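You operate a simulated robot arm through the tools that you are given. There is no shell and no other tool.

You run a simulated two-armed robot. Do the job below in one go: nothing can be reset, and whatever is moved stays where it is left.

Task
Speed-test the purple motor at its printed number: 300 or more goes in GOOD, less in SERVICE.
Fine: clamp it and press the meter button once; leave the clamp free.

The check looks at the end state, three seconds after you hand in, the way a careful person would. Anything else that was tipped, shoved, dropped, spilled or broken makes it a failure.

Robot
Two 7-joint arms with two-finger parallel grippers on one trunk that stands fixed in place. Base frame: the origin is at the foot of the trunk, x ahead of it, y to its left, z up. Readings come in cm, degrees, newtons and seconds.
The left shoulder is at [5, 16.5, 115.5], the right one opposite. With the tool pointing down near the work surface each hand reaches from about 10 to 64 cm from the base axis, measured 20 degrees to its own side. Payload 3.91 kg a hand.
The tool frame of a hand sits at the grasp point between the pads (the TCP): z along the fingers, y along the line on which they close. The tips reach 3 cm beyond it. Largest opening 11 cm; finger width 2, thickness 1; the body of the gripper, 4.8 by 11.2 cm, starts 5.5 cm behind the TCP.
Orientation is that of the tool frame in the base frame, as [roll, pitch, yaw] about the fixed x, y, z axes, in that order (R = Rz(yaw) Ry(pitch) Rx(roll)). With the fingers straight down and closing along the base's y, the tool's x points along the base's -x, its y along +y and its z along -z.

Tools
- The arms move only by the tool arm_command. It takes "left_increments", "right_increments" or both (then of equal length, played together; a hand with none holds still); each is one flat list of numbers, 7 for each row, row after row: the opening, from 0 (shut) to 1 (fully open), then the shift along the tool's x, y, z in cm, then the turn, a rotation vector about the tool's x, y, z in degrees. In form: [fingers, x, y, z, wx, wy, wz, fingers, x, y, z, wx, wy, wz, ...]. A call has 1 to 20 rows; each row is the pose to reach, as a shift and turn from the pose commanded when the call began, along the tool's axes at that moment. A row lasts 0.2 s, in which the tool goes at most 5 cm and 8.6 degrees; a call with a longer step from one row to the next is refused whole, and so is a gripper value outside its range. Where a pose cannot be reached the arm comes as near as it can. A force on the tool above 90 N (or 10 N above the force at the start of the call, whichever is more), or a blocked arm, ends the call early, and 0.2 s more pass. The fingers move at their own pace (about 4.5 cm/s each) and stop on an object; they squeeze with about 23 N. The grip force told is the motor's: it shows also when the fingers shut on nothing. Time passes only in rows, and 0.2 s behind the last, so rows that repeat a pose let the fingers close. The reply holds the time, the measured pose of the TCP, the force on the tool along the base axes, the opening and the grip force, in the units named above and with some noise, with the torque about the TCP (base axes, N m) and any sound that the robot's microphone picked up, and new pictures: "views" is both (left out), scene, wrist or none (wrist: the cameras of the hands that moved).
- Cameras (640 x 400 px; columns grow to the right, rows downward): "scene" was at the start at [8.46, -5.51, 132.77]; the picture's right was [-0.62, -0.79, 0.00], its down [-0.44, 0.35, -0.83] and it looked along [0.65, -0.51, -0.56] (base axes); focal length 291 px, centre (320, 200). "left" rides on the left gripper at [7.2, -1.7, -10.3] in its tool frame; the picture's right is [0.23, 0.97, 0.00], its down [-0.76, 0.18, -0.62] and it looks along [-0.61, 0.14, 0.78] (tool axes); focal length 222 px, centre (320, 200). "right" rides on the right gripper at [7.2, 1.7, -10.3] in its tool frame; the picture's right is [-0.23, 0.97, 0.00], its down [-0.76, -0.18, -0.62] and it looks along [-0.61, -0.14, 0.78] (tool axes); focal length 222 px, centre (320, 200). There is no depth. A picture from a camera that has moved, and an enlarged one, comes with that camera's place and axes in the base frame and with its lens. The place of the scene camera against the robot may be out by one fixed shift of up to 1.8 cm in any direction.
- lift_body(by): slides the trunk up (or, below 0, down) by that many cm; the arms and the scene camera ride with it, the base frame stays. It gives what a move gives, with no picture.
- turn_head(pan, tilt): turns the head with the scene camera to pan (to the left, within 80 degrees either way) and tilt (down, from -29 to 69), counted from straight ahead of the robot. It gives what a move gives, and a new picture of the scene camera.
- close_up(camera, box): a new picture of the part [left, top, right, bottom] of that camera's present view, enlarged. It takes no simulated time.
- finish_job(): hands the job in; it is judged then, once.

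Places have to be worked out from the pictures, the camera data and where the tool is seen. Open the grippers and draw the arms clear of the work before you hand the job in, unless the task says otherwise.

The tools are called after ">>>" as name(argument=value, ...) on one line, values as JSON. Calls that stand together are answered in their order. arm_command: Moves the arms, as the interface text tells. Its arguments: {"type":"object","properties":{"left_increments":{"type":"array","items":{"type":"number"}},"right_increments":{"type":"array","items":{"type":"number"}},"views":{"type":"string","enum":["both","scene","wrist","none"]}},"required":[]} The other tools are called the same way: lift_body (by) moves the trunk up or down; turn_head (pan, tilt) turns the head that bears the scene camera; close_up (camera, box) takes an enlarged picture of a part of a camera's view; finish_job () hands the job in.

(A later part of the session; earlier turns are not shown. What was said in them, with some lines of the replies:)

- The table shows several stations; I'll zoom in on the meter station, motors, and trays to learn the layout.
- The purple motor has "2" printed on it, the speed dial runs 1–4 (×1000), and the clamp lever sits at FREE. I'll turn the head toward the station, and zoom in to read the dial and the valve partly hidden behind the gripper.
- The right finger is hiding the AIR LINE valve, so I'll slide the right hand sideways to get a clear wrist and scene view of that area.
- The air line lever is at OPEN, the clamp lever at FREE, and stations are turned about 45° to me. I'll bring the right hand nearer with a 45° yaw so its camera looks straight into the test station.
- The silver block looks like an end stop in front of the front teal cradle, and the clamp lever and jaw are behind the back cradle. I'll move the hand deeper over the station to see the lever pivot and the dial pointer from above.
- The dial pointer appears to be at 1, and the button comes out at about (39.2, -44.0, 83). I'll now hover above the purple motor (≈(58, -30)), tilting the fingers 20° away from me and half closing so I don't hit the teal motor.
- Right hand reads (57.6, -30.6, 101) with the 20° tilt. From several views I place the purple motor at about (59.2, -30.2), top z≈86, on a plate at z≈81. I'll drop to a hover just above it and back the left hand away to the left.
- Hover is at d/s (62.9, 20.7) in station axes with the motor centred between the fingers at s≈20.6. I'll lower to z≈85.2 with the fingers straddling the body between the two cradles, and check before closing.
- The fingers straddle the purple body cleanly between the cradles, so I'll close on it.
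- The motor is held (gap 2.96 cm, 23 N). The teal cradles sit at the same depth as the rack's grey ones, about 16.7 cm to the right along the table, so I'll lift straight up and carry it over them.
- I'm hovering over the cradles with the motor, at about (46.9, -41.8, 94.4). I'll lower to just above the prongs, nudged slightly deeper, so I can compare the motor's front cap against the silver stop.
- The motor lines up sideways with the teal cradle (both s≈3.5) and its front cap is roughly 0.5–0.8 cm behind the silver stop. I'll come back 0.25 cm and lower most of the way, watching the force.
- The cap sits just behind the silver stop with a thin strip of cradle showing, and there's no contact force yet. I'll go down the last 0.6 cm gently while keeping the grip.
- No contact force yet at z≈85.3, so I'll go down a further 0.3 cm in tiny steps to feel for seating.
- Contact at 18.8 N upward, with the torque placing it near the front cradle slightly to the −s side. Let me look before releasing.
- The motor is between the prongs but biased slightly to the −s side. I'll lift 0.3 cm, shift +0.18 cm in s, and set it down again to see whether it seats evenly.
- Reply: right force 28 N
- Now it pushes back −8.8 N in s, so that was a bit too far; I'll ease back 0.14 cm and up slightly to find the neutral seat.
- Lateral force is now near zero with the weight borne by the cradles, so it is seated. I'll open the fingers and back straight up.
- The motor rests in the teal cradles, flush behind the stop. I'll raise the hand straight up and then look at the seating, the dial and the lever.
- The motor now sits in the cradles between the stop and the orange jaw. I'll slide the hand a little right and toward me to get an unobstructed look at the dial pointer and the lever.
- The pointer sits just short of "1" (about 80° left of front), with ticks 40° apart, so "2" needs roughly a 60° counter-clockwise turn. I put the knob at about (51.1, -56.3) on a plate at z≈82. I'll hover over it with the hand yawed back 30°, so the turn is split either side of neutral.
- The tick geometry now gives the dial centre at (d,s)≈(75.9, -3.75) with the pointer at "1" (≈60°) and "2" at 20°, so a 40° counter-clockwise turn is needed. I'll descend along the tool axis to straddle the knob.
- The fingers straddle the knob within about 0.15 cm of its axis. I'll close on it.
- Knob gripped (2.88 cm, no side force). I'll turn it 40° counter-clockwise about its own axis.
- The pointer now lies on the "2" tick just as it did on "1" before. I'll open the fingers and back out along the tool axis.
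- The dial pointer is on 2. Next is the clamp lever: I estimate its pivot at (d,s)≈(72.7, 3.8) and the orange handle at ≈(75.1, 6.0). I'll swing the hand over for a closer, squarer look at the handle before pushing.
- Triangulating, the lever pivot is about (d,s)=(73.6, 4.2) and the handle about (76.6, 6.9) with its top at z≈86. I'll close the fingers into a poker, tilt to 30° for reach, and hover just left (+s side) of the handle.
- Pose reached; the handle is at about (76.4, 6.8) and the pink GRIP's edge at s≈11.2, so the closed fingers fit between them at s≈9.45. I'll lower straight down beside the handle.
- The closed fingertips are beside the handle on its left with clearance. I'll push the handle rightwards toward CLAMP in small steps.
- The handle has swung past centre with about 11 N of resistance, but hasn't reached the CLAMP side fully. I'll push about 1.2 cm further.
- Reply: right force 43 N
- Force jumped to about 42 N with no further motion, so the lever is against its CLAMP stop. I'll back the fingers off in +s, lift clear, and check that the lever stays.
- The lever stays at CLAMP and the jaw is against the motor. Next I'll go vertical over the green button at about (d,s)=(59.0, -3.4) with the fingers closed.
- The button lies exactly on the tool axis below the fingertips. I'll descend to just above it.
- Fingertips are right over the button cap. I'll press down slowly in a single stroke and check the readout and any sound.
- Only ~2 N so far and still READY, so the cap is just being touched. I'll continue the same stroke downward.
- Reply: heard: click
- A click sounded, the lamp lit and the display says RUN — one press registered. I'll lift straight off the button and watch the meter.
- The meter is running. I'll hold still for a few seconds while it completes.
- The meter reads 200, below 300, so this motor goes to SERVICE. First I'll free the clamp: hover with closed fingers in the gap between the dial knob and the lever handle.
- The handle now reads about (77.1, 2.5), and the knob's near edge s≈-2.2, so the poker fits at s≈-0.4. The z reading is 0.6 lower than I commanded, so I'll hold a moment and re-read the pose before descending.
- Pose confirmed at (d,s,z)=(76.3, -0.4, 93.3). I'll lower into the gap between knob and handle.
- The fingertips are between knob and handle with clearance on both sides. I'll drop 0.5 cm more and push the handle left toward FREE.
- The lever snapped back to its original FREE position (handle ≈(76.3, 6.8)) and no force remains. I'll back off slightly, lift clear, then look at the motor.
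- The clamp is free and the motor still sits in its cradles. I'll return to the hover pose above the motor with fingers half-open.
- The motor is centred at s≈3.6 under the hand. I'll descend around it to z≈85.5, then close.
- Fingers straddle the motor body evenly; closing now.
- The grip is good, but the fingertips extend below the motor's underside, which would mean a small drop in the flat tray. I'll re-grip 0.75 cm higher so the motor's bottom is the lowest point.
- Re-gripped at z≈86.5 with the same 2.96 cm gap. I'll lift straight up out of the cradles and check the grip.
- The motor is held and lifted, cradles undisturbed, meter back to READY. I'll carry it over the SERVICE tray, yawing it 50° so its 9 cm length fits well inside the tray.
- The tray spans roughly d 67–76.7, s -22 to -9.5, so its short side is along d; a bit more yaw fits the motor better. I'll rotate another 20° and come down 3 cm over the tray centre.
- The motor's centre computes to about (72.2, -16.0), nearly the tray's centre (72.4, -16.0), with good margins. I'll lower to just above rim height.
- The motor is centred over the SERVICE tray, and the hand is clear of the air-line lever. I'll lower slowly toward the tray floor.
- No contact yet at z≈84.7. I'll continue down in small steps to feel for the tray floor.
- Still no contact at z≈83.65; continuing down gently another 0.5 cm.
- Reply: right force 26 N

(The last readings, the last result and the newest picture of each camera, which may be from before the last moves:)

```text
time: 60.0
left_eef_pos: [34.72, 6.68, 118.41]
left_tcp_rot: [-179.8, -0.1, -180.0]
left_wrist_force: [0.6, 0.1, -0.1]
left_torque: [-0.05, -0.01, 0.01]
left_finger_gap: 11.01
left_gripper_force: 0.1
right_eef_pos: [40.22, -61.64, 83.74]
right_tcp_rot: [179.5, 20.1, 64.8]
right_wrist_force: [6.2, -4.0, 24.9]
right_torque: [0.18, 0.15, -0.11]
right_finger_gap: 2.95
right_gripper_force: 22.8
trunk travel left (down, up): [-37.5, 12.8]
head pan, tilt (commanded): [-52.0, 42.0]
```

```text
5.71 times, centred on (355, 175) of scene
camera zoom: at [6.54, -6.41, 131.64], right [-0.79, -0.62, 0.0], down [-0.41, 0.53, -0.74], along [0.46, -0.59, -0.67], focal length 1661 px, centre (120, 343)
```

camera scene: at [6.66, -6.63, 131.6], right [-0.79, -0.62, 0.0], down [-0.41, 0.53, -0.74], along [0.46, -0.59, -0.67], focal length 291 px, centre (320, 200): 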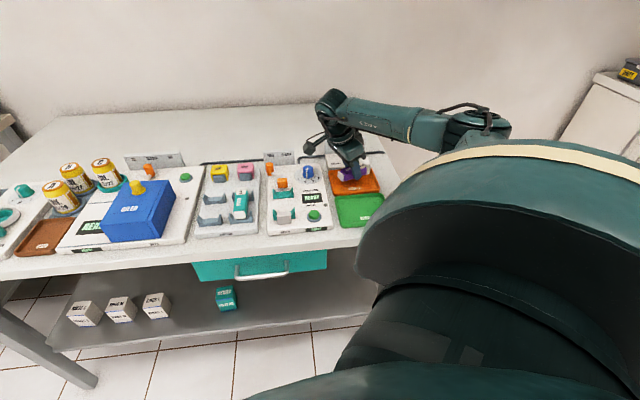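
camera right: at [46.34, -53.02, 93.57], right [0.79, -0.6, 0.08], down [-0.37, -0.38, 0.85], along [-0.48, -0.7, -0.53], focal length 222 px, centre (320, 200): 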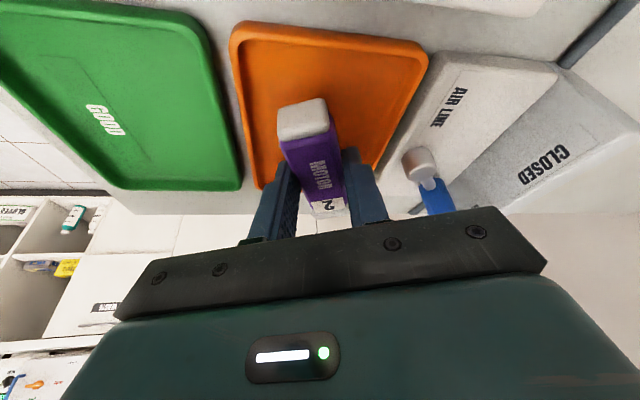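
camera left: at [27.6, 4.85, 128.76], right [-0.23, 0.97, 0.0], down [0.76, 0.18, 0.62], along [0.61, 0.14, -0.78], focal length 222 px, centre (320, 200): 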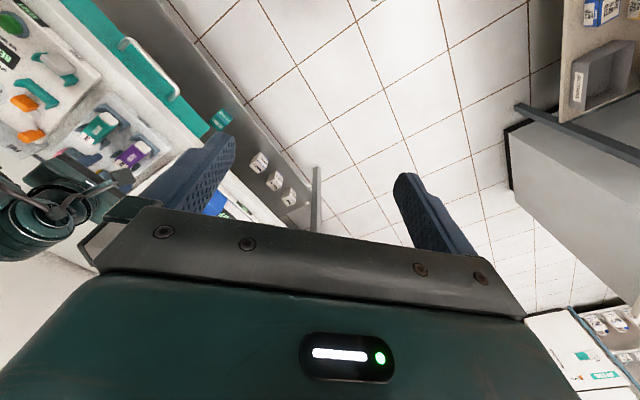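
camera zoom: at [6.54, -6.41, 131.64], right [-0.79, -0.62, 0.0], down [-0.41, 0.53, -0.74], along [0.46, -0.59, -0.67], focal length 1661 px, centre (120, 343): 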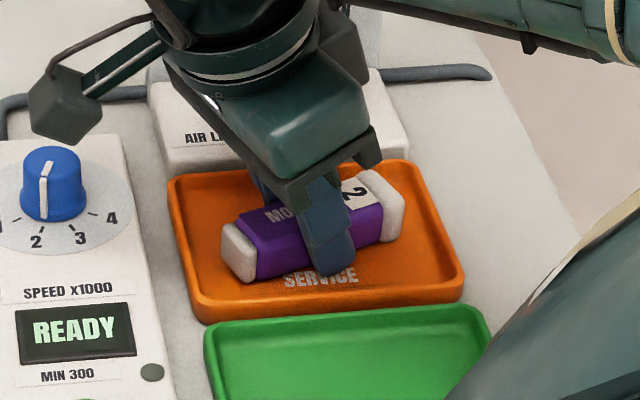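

Contact at 25 N, mostly on one fingertip, so the motor is a few millimetres from or at the floor. I'll ease up 0.3 cm to relieve the load, then open the fingers gently.

>>> arm_command(right_increments=[0, -0.1, 0, -0.28, 0, 0, 0, 0, -0.1, 0, -0.28, 0, 0, 0, 0.3, -0.1, 0, -0.28, 0, 0, 0, 0.36, -0.1, 0, -0.28, 0, 0, 0, 0.42, -0.1, 0, -0.28, 0, 0, 0, 0.42, -0.1, 0, -0.28, 0, 0, 0], views="wrist")

>>> close_up(camera="right", box=[180, 20, 460, 220])

>>> close_up(camera="scene", box=[310, 140, 400, 210])

```text
time: 61.4
left_eef_pos: [34.89, 6.54, 118.37]
left_tcp_rot: [180.0, 0.0, -179.9]
left_wrist_force: [0.0, 0.7, 0.0]
left_torque: [0.03, 0.01, 0.03]
left_finger_gap: 11.03
left_gripper_force: 0.1
right_eef_pos: [40.26, -61.82, 83.5]
right_tcp_rot: [179.9, 20.0, 65.1]
right_wrist_force: [12.0, -1.8, 13.0]
right_torque: [0.02, -0.07, -0.03]
right_finger_gap: 4.03
right_gripper_force: 0.0
trunk travel left (down, up): [-37.5, 12.8]
head pan, tilt (commanded): [-52.0, 42.0]
camera right: at [46.21, -53.05, 90.85], right [0.79, -0.6, 0.08], down [-0.37, -0.38, 0.85], along [-0.48, -0.7, -0.53], focal length 222 px, centre (320, 200)
```

right: 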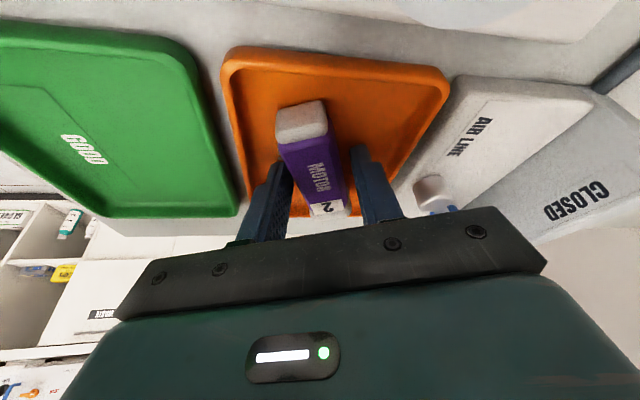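

```text
2.00 times, centred on (320, 120) of right
camera zoom: at [46.21, -53.05, 90.85], right [0.79, -0.6, 0.08], down [-0.37, -0.38, 0.85], along [-0.48, -0.7, -0.53], focal length 444 px, centre (320, 360)
```

zoom: 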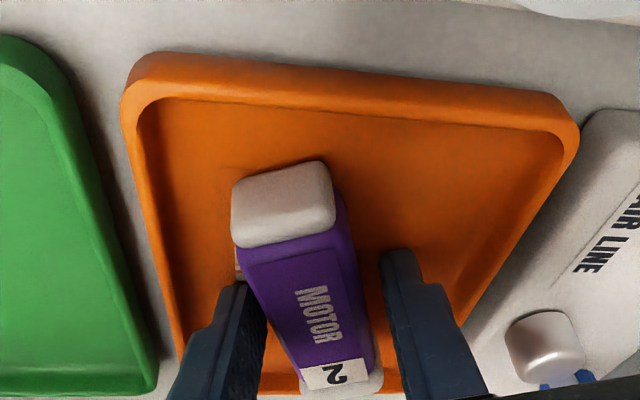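

```text
5.71 times, centred on (355, 175) of scene
camera zoom: at [6.67, -6.52, 131.6], right [-0.79, -0.62, 0.0], down [-0.41, 0.53, -0.74], along [0.46, -0.59, -0.67], focal length 1661 px, centre (120, 343)
```

zoom: 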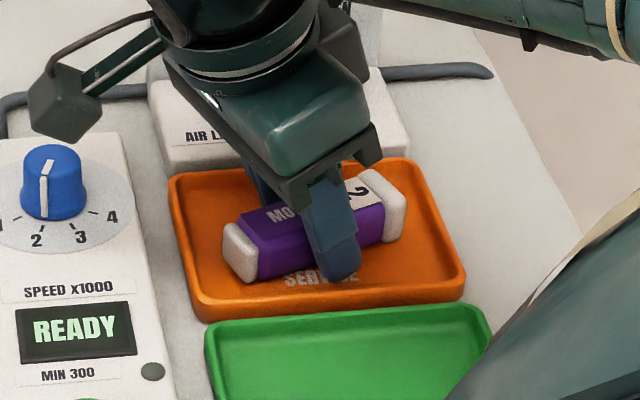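

The motor now lies flat in the SERVICE tray, fingers open around it. I'll raise the hand straight up, slowly at first.

>>> arm_command(right_increments=[0.42, -0.17, 0, -0.47, 0, 0, 0, 0.42, -0.5, 0, -1.4, 0, 0, 0, 0.42, -1.4, 0, -3.8, 0, 0, 0, 0.42, -2.8, 0, -7.6, 0, 0, 0, 0.42, -4.1, 0, -11.3, 0, 0, 0, 0.42, -4.1, 0, -11.3, 0, 0, 0], views="both")

>>> close_up(camera="scene", box=[240, 130, 400, 240])

>>> close_up(camera="right", box=[140, 0, 460, 220])

```text
time: 62.8
left_eef_pos: [34.78, 6.46, 118.41]
left_tcp_rot: [180.0, 0.0, -179.9]
left_wrist_force: [-0.1, 0.1, -0.7]
left_torque: [0.02, -0.01, 0.0]
left_finger_gap: 10.97
left_gripper_force: 0.1
right_eef_pos: [40.42, -61.73, 95.68]
right_tcp_rot: [-180.0, 20.0, 65.1]
right_wrist_force: [-0.3, -0.8, -0.9]
right_torque: [-0.02, 0.0, 0.03]
right_finger_gap: 4.61
right_gripper_force: 0.1
trunk travel left (down, up): [-37.5, 12.8]
head pan, tilt (commanded): [-52.0, 42.0]
camera scene: at [6.66, -6.64, 131.59], right [-0.79, -0.62, 0.0], down [-0.41, 0.53, -0.74], along [0.46, -0.59, -0.67], focal length 291 px, centre (320, 200)
camera right: at [46.31, -53.1, 102.85], right [0.79, -0.6, 0.08], down [-0.37, -0.38, 0.85], along [-0.48, -0.7, -0.53], focal length 222 px, centre (320, 200)
```

scene: 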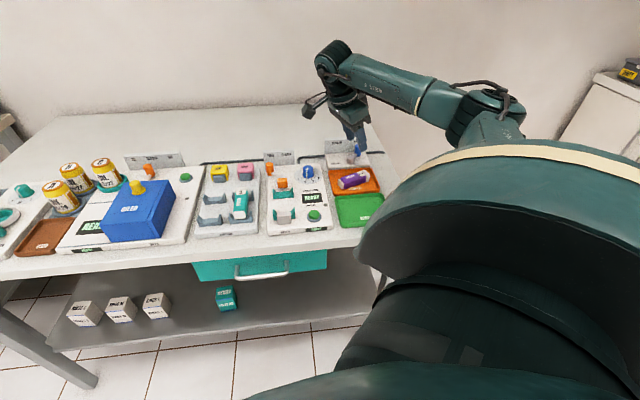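
right: 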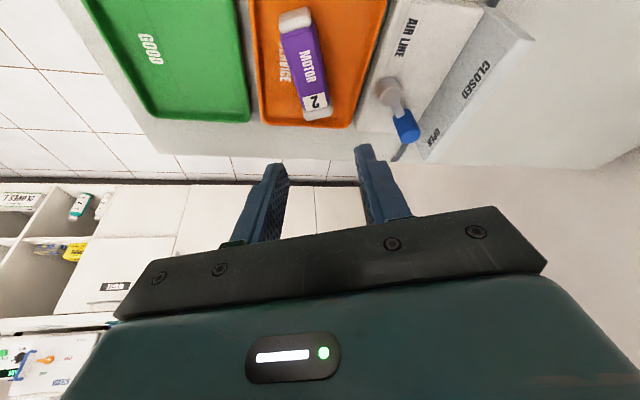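

```text
3.64 times, centred on (320, 185) of scene
camera zoom: at [6.66, -6.64, 131.59], right [-0.79, -0.62, 0.0], down [-0.41, 0.53, -0.74], along [0.46, -0.59, -0.67], focal length 1057 px, centre (320, 254)
```

zoom: 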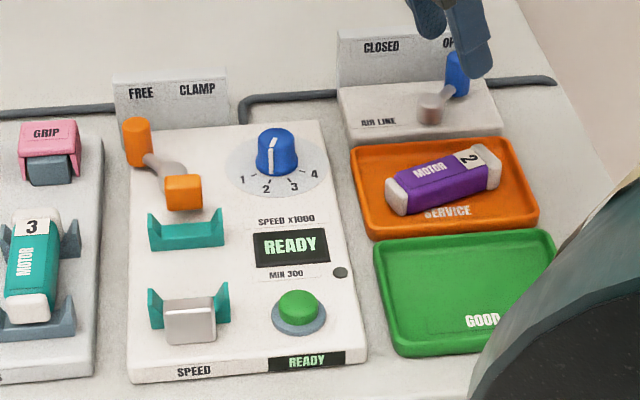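

```text
1.82 times, centred on (300, 110) of right
camera zoom: at [46.31, -53.1, 102.85], right [0.79, -0.6, 0.08], down [-0.37, -0.38, 0.85], along [-0.48, -0.7, -0.53], focal length 404 px, centre (356, 364)
```

zoom: 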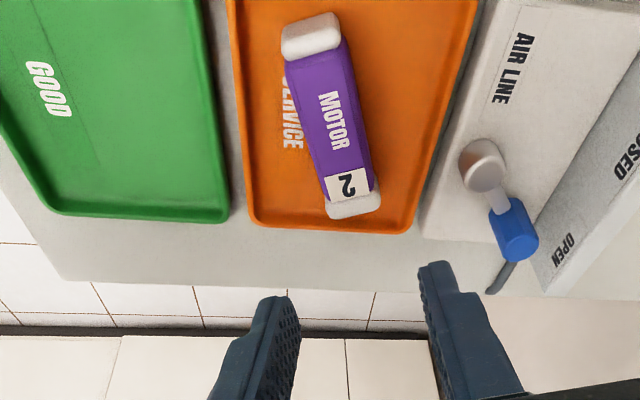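

The motor lies flat inside the SERVICE tray; lever at FREE, dial at 2, nothing else disturbed. I'll open the gripper and withdraw the right arm up and back from the work.

>>> arm_command(right_increments=[0.5, -1.2, 0, -3.3, 0, 0, 0, 0.6, -2.4, 0, -6.6, 0, 0, 0, 0.8, -3.42, 0, -9.4, 0, 0, 0, 1, -1.16, -1.73, -10.22, -2.66, 0, -7.31, 1, 1.09, -3.46, -11.04, -5.31, 0, -14.62, 1, 3.35, -5.18, -11.86, -7.97, 0, -21.93, 1, 5.6, -6.91, -12.68, -10.62, 0, -29.24, 1, 7.86, -8.64, -13.51, -13.28, 0, -36.56, 1, 10.11, -10.37, -14.33, -15.93, 0, -43.87, 1, 12.37, -12.09, -15.15, -18.59, 0, -51.18, 1, 14.62, -13.82, -15.97, -21.24, 0, -58.49, 1, 16.88, -15.55, -16.79, -23.9, 0, -65.8, 1, 16.88, -15.55, -16.79, -23.9, 0, -65.8], views="scene")

>>> close_up(camera="scene", box=[180, 130, 400, 260])

>>> close_up(camera="scene", box=[0, 130, 220, 280])

```text
time: 65.6
left_eef_pos: [34.75, 6.37, 118.36]
left_tcp_rot: [-180.0, 0.0, -179.9]
left_wrist_force: [0.3, 0.5, 0.1]
left_torque: [0.0, 0.04, -0.04]
left_finger_gap: 10.98
left_gripper_force: 0.1
right_eef_pos: [35.14, -35.54, 105.25]
right_tcp_rot: [180.0, 19.9, 135.2]
right_wrist_force: [0.1, -0.1, 1.0]
right_torque: [0.02, -0.01, -0.03]
right_finger_gap: 11.0
right_gripper_force: 0.1
trunk travel left (down, up): [-37.5, 12.8]
head pan, tilt (commanded): [-52.0, 42.0]
camera scene: at [6.66, -6.63, 131.6], right [-0.79, -0.62, 0.0], down [-0.41, 0.53, -0.74], along [0.46, -0.59, -0.67], focal length 291 px, centre (320, 200)
```

scene: 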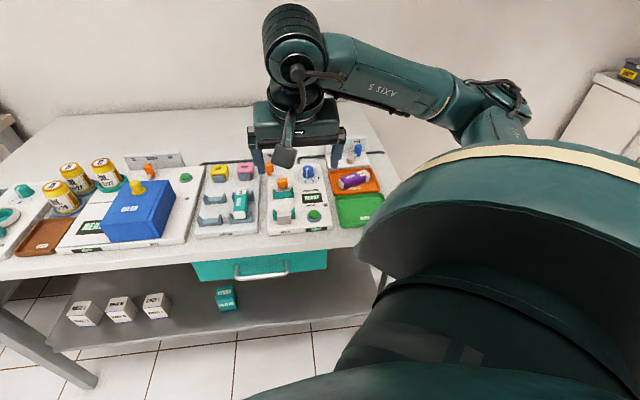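

```text
2.91 times, centred on (290, 195) of scene
camera zoom: at [6.66, -6.63, 131.6], right [-0.79, -0.62, 0.0], down [-0.41, 0.53, -0.74], along [0.46, -0.59, -0.67], focal length 846 px, centre (407, 214)
```

zoom: 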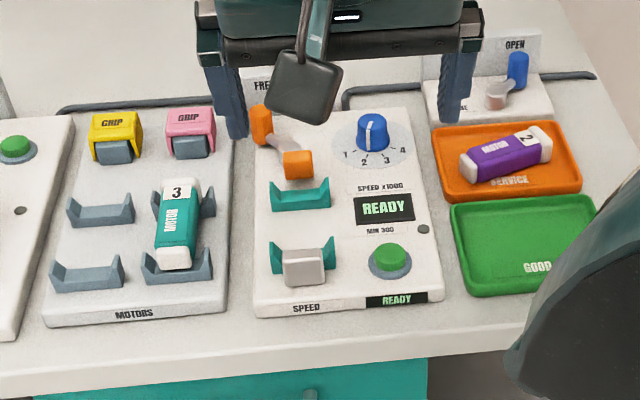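

```text
2.67 times, centred on (110, 205) of scene
camera zoom: at [6.66, -6.63, 131.6], right [-0.79, -0.62, 0.0], down [-0.41, 0.53, -0.74], along [0.46, -0.59, -0.67], focal length 775 px, centre (880, 187)
```

zoom: 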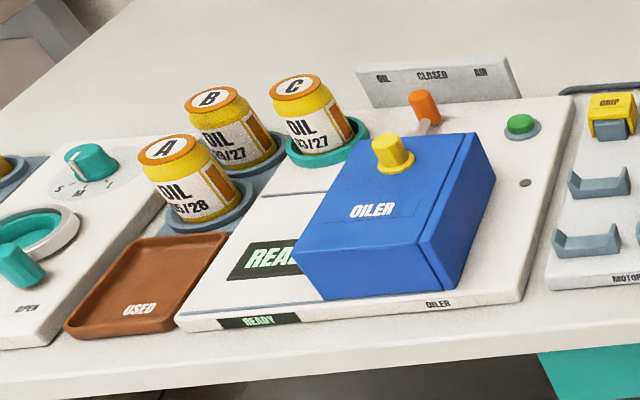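

Everything is in place: purple motor in SERVICE, clamp free, other items untouched. I'll pull the right hand a bit further back and up, near its starting spot.

>>> arm_command(right_increments=[1, 2, -2.4, -2.85, 0, 0, 0, 1, 4, -4.75, -5.7, 0, 0, 0, 1, 5.94, -7.1, -8.55, 0, 0, 0, 1, 5.94, -7.1, -8.55, 0, 0, 0], views="scene")

>>> close_up(camera="scene", box=[240, 130, 400, 240])

```text
time: 66.6
left_eef_pos: [34.89, 6.29, 118.46]
left_tcp_rot: [-179.9, 0.0, -179.9]
left_wrist_force: [0.1, -0.3, 0.1]
left_torque: [0.04, 0.01, -0.03]
left_finger_gap: 10.99
left_gripper_force: 0.1
right_eef_pos: [26.3, -34.82, 110.09]
right_tcp_rot: [-177.7, 17.9, 136.1]
right_wrist_force: [-0.2, -0.5, 5.4]
right_torque: [0.17, -0.01, 0.03]
right_finger_gap: 11.02
right_gripper_force: 0.1
right hand out of reach, approached as far as the arm can: row 3, 4
trunk travel left (down, up): [-37.5, 12.8]
head pan, tilt (commanded): [-52.0, 42.0]
camera scene: at [6.73, -6.67, 131.58], right [-0.79, -0.62, 0.0], down [-0.41, 0.53, -0.74], along [0.46, -0.59, -0.67], focal length 291 px, centre (320, 200)
```

scene: 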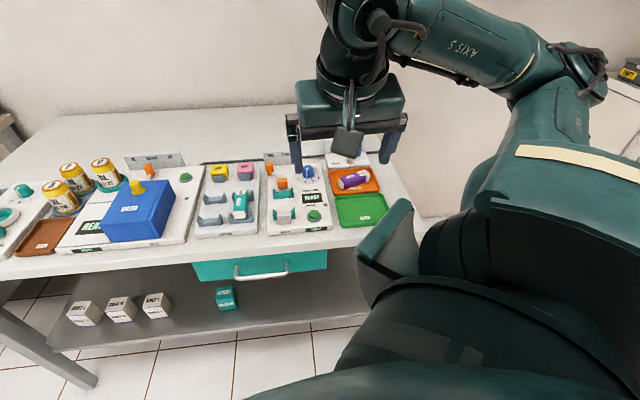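

```text
3.64 times, centred on (320, 185) of scene
camera zoom: at [6.73, -6.67, 131.58], right [-0.79, -0.62, 0.0], down [-0.41, 0.53, -0.74], along [0.46, -0.59, -0.67], focal length 1057 px, centre (320, 254)
```

zoom: 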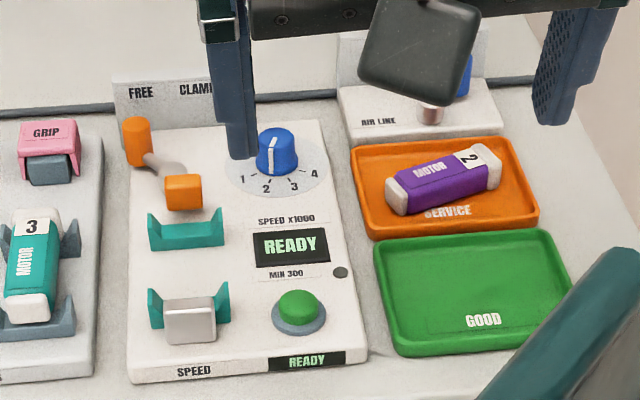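

The hand hit its near-side reach limit while retracting but is well clear of the work. I'll ease it forward slightly to a comfortable pose before handing in.

>>> arm_command(right_increments=[1, -1.5, 2, 1, 0, 0, 0, 1, -3, 4, 2, 0, 0, 0, 1, -3, 4, 2, 0, 0, 0], views="scene")

```text
time: 67.4
left_eef_pos: [34.75, 6.5, 118.44]
left_tcp_rot: [180.0, 0.0, -179.8]
left_wrist_force: [-0.3, -0.2, 0.2]
left_torque: [-0.01, -0.05, 0.03]
left_finger_gap: 10.98
left_gripper_force: 0.1
right_eef_pos: [31.79, -34.29, 110.27]
right_tcp_rot: [180.0, 20.0, 135.0]
right_wrist_force: [-0.1, -0.3, 0.3]
right_torque: [0.02, -0.01, 0.01]
right_finger_gap: 10.99
right_gripper_force: 0.1
trunk travel left (down, up): [-37.5, 12.8]
head pan, tilt (commanded): [-52.0, 42.0]
camera scene: at [6.65, -6.63, 131.6], right [-0.79, -0.62, 0.0], down [-0.41, 0.53, -0.74], along [0.46, -0.59, -0.67], focal length 291 px, centre (320, 200)
```

scene: 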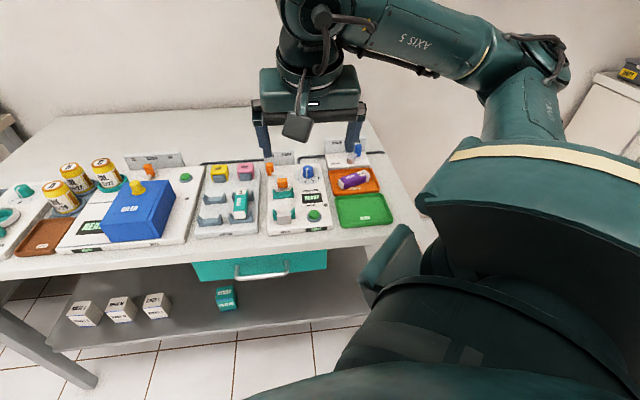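

Both grippers are open and well above the table. The purple motor, measured at 200, is in SERVICE, and the clamp is at FREE, so I'm handing the job in.

>>> finish_job()

```text
The job is handed in.
```

The purple motor read 200 on the meter, below the 300 limit, so it is in the SERVICE tray. I tested it at dial setting 2, the number printed on it, with it clamped and one press of the meter button.

The clamp lever is back at FREE. The dial is still on 2, and I changed nothing else. Both grippers are open and above the table.

I handed the job in but was given no check result.
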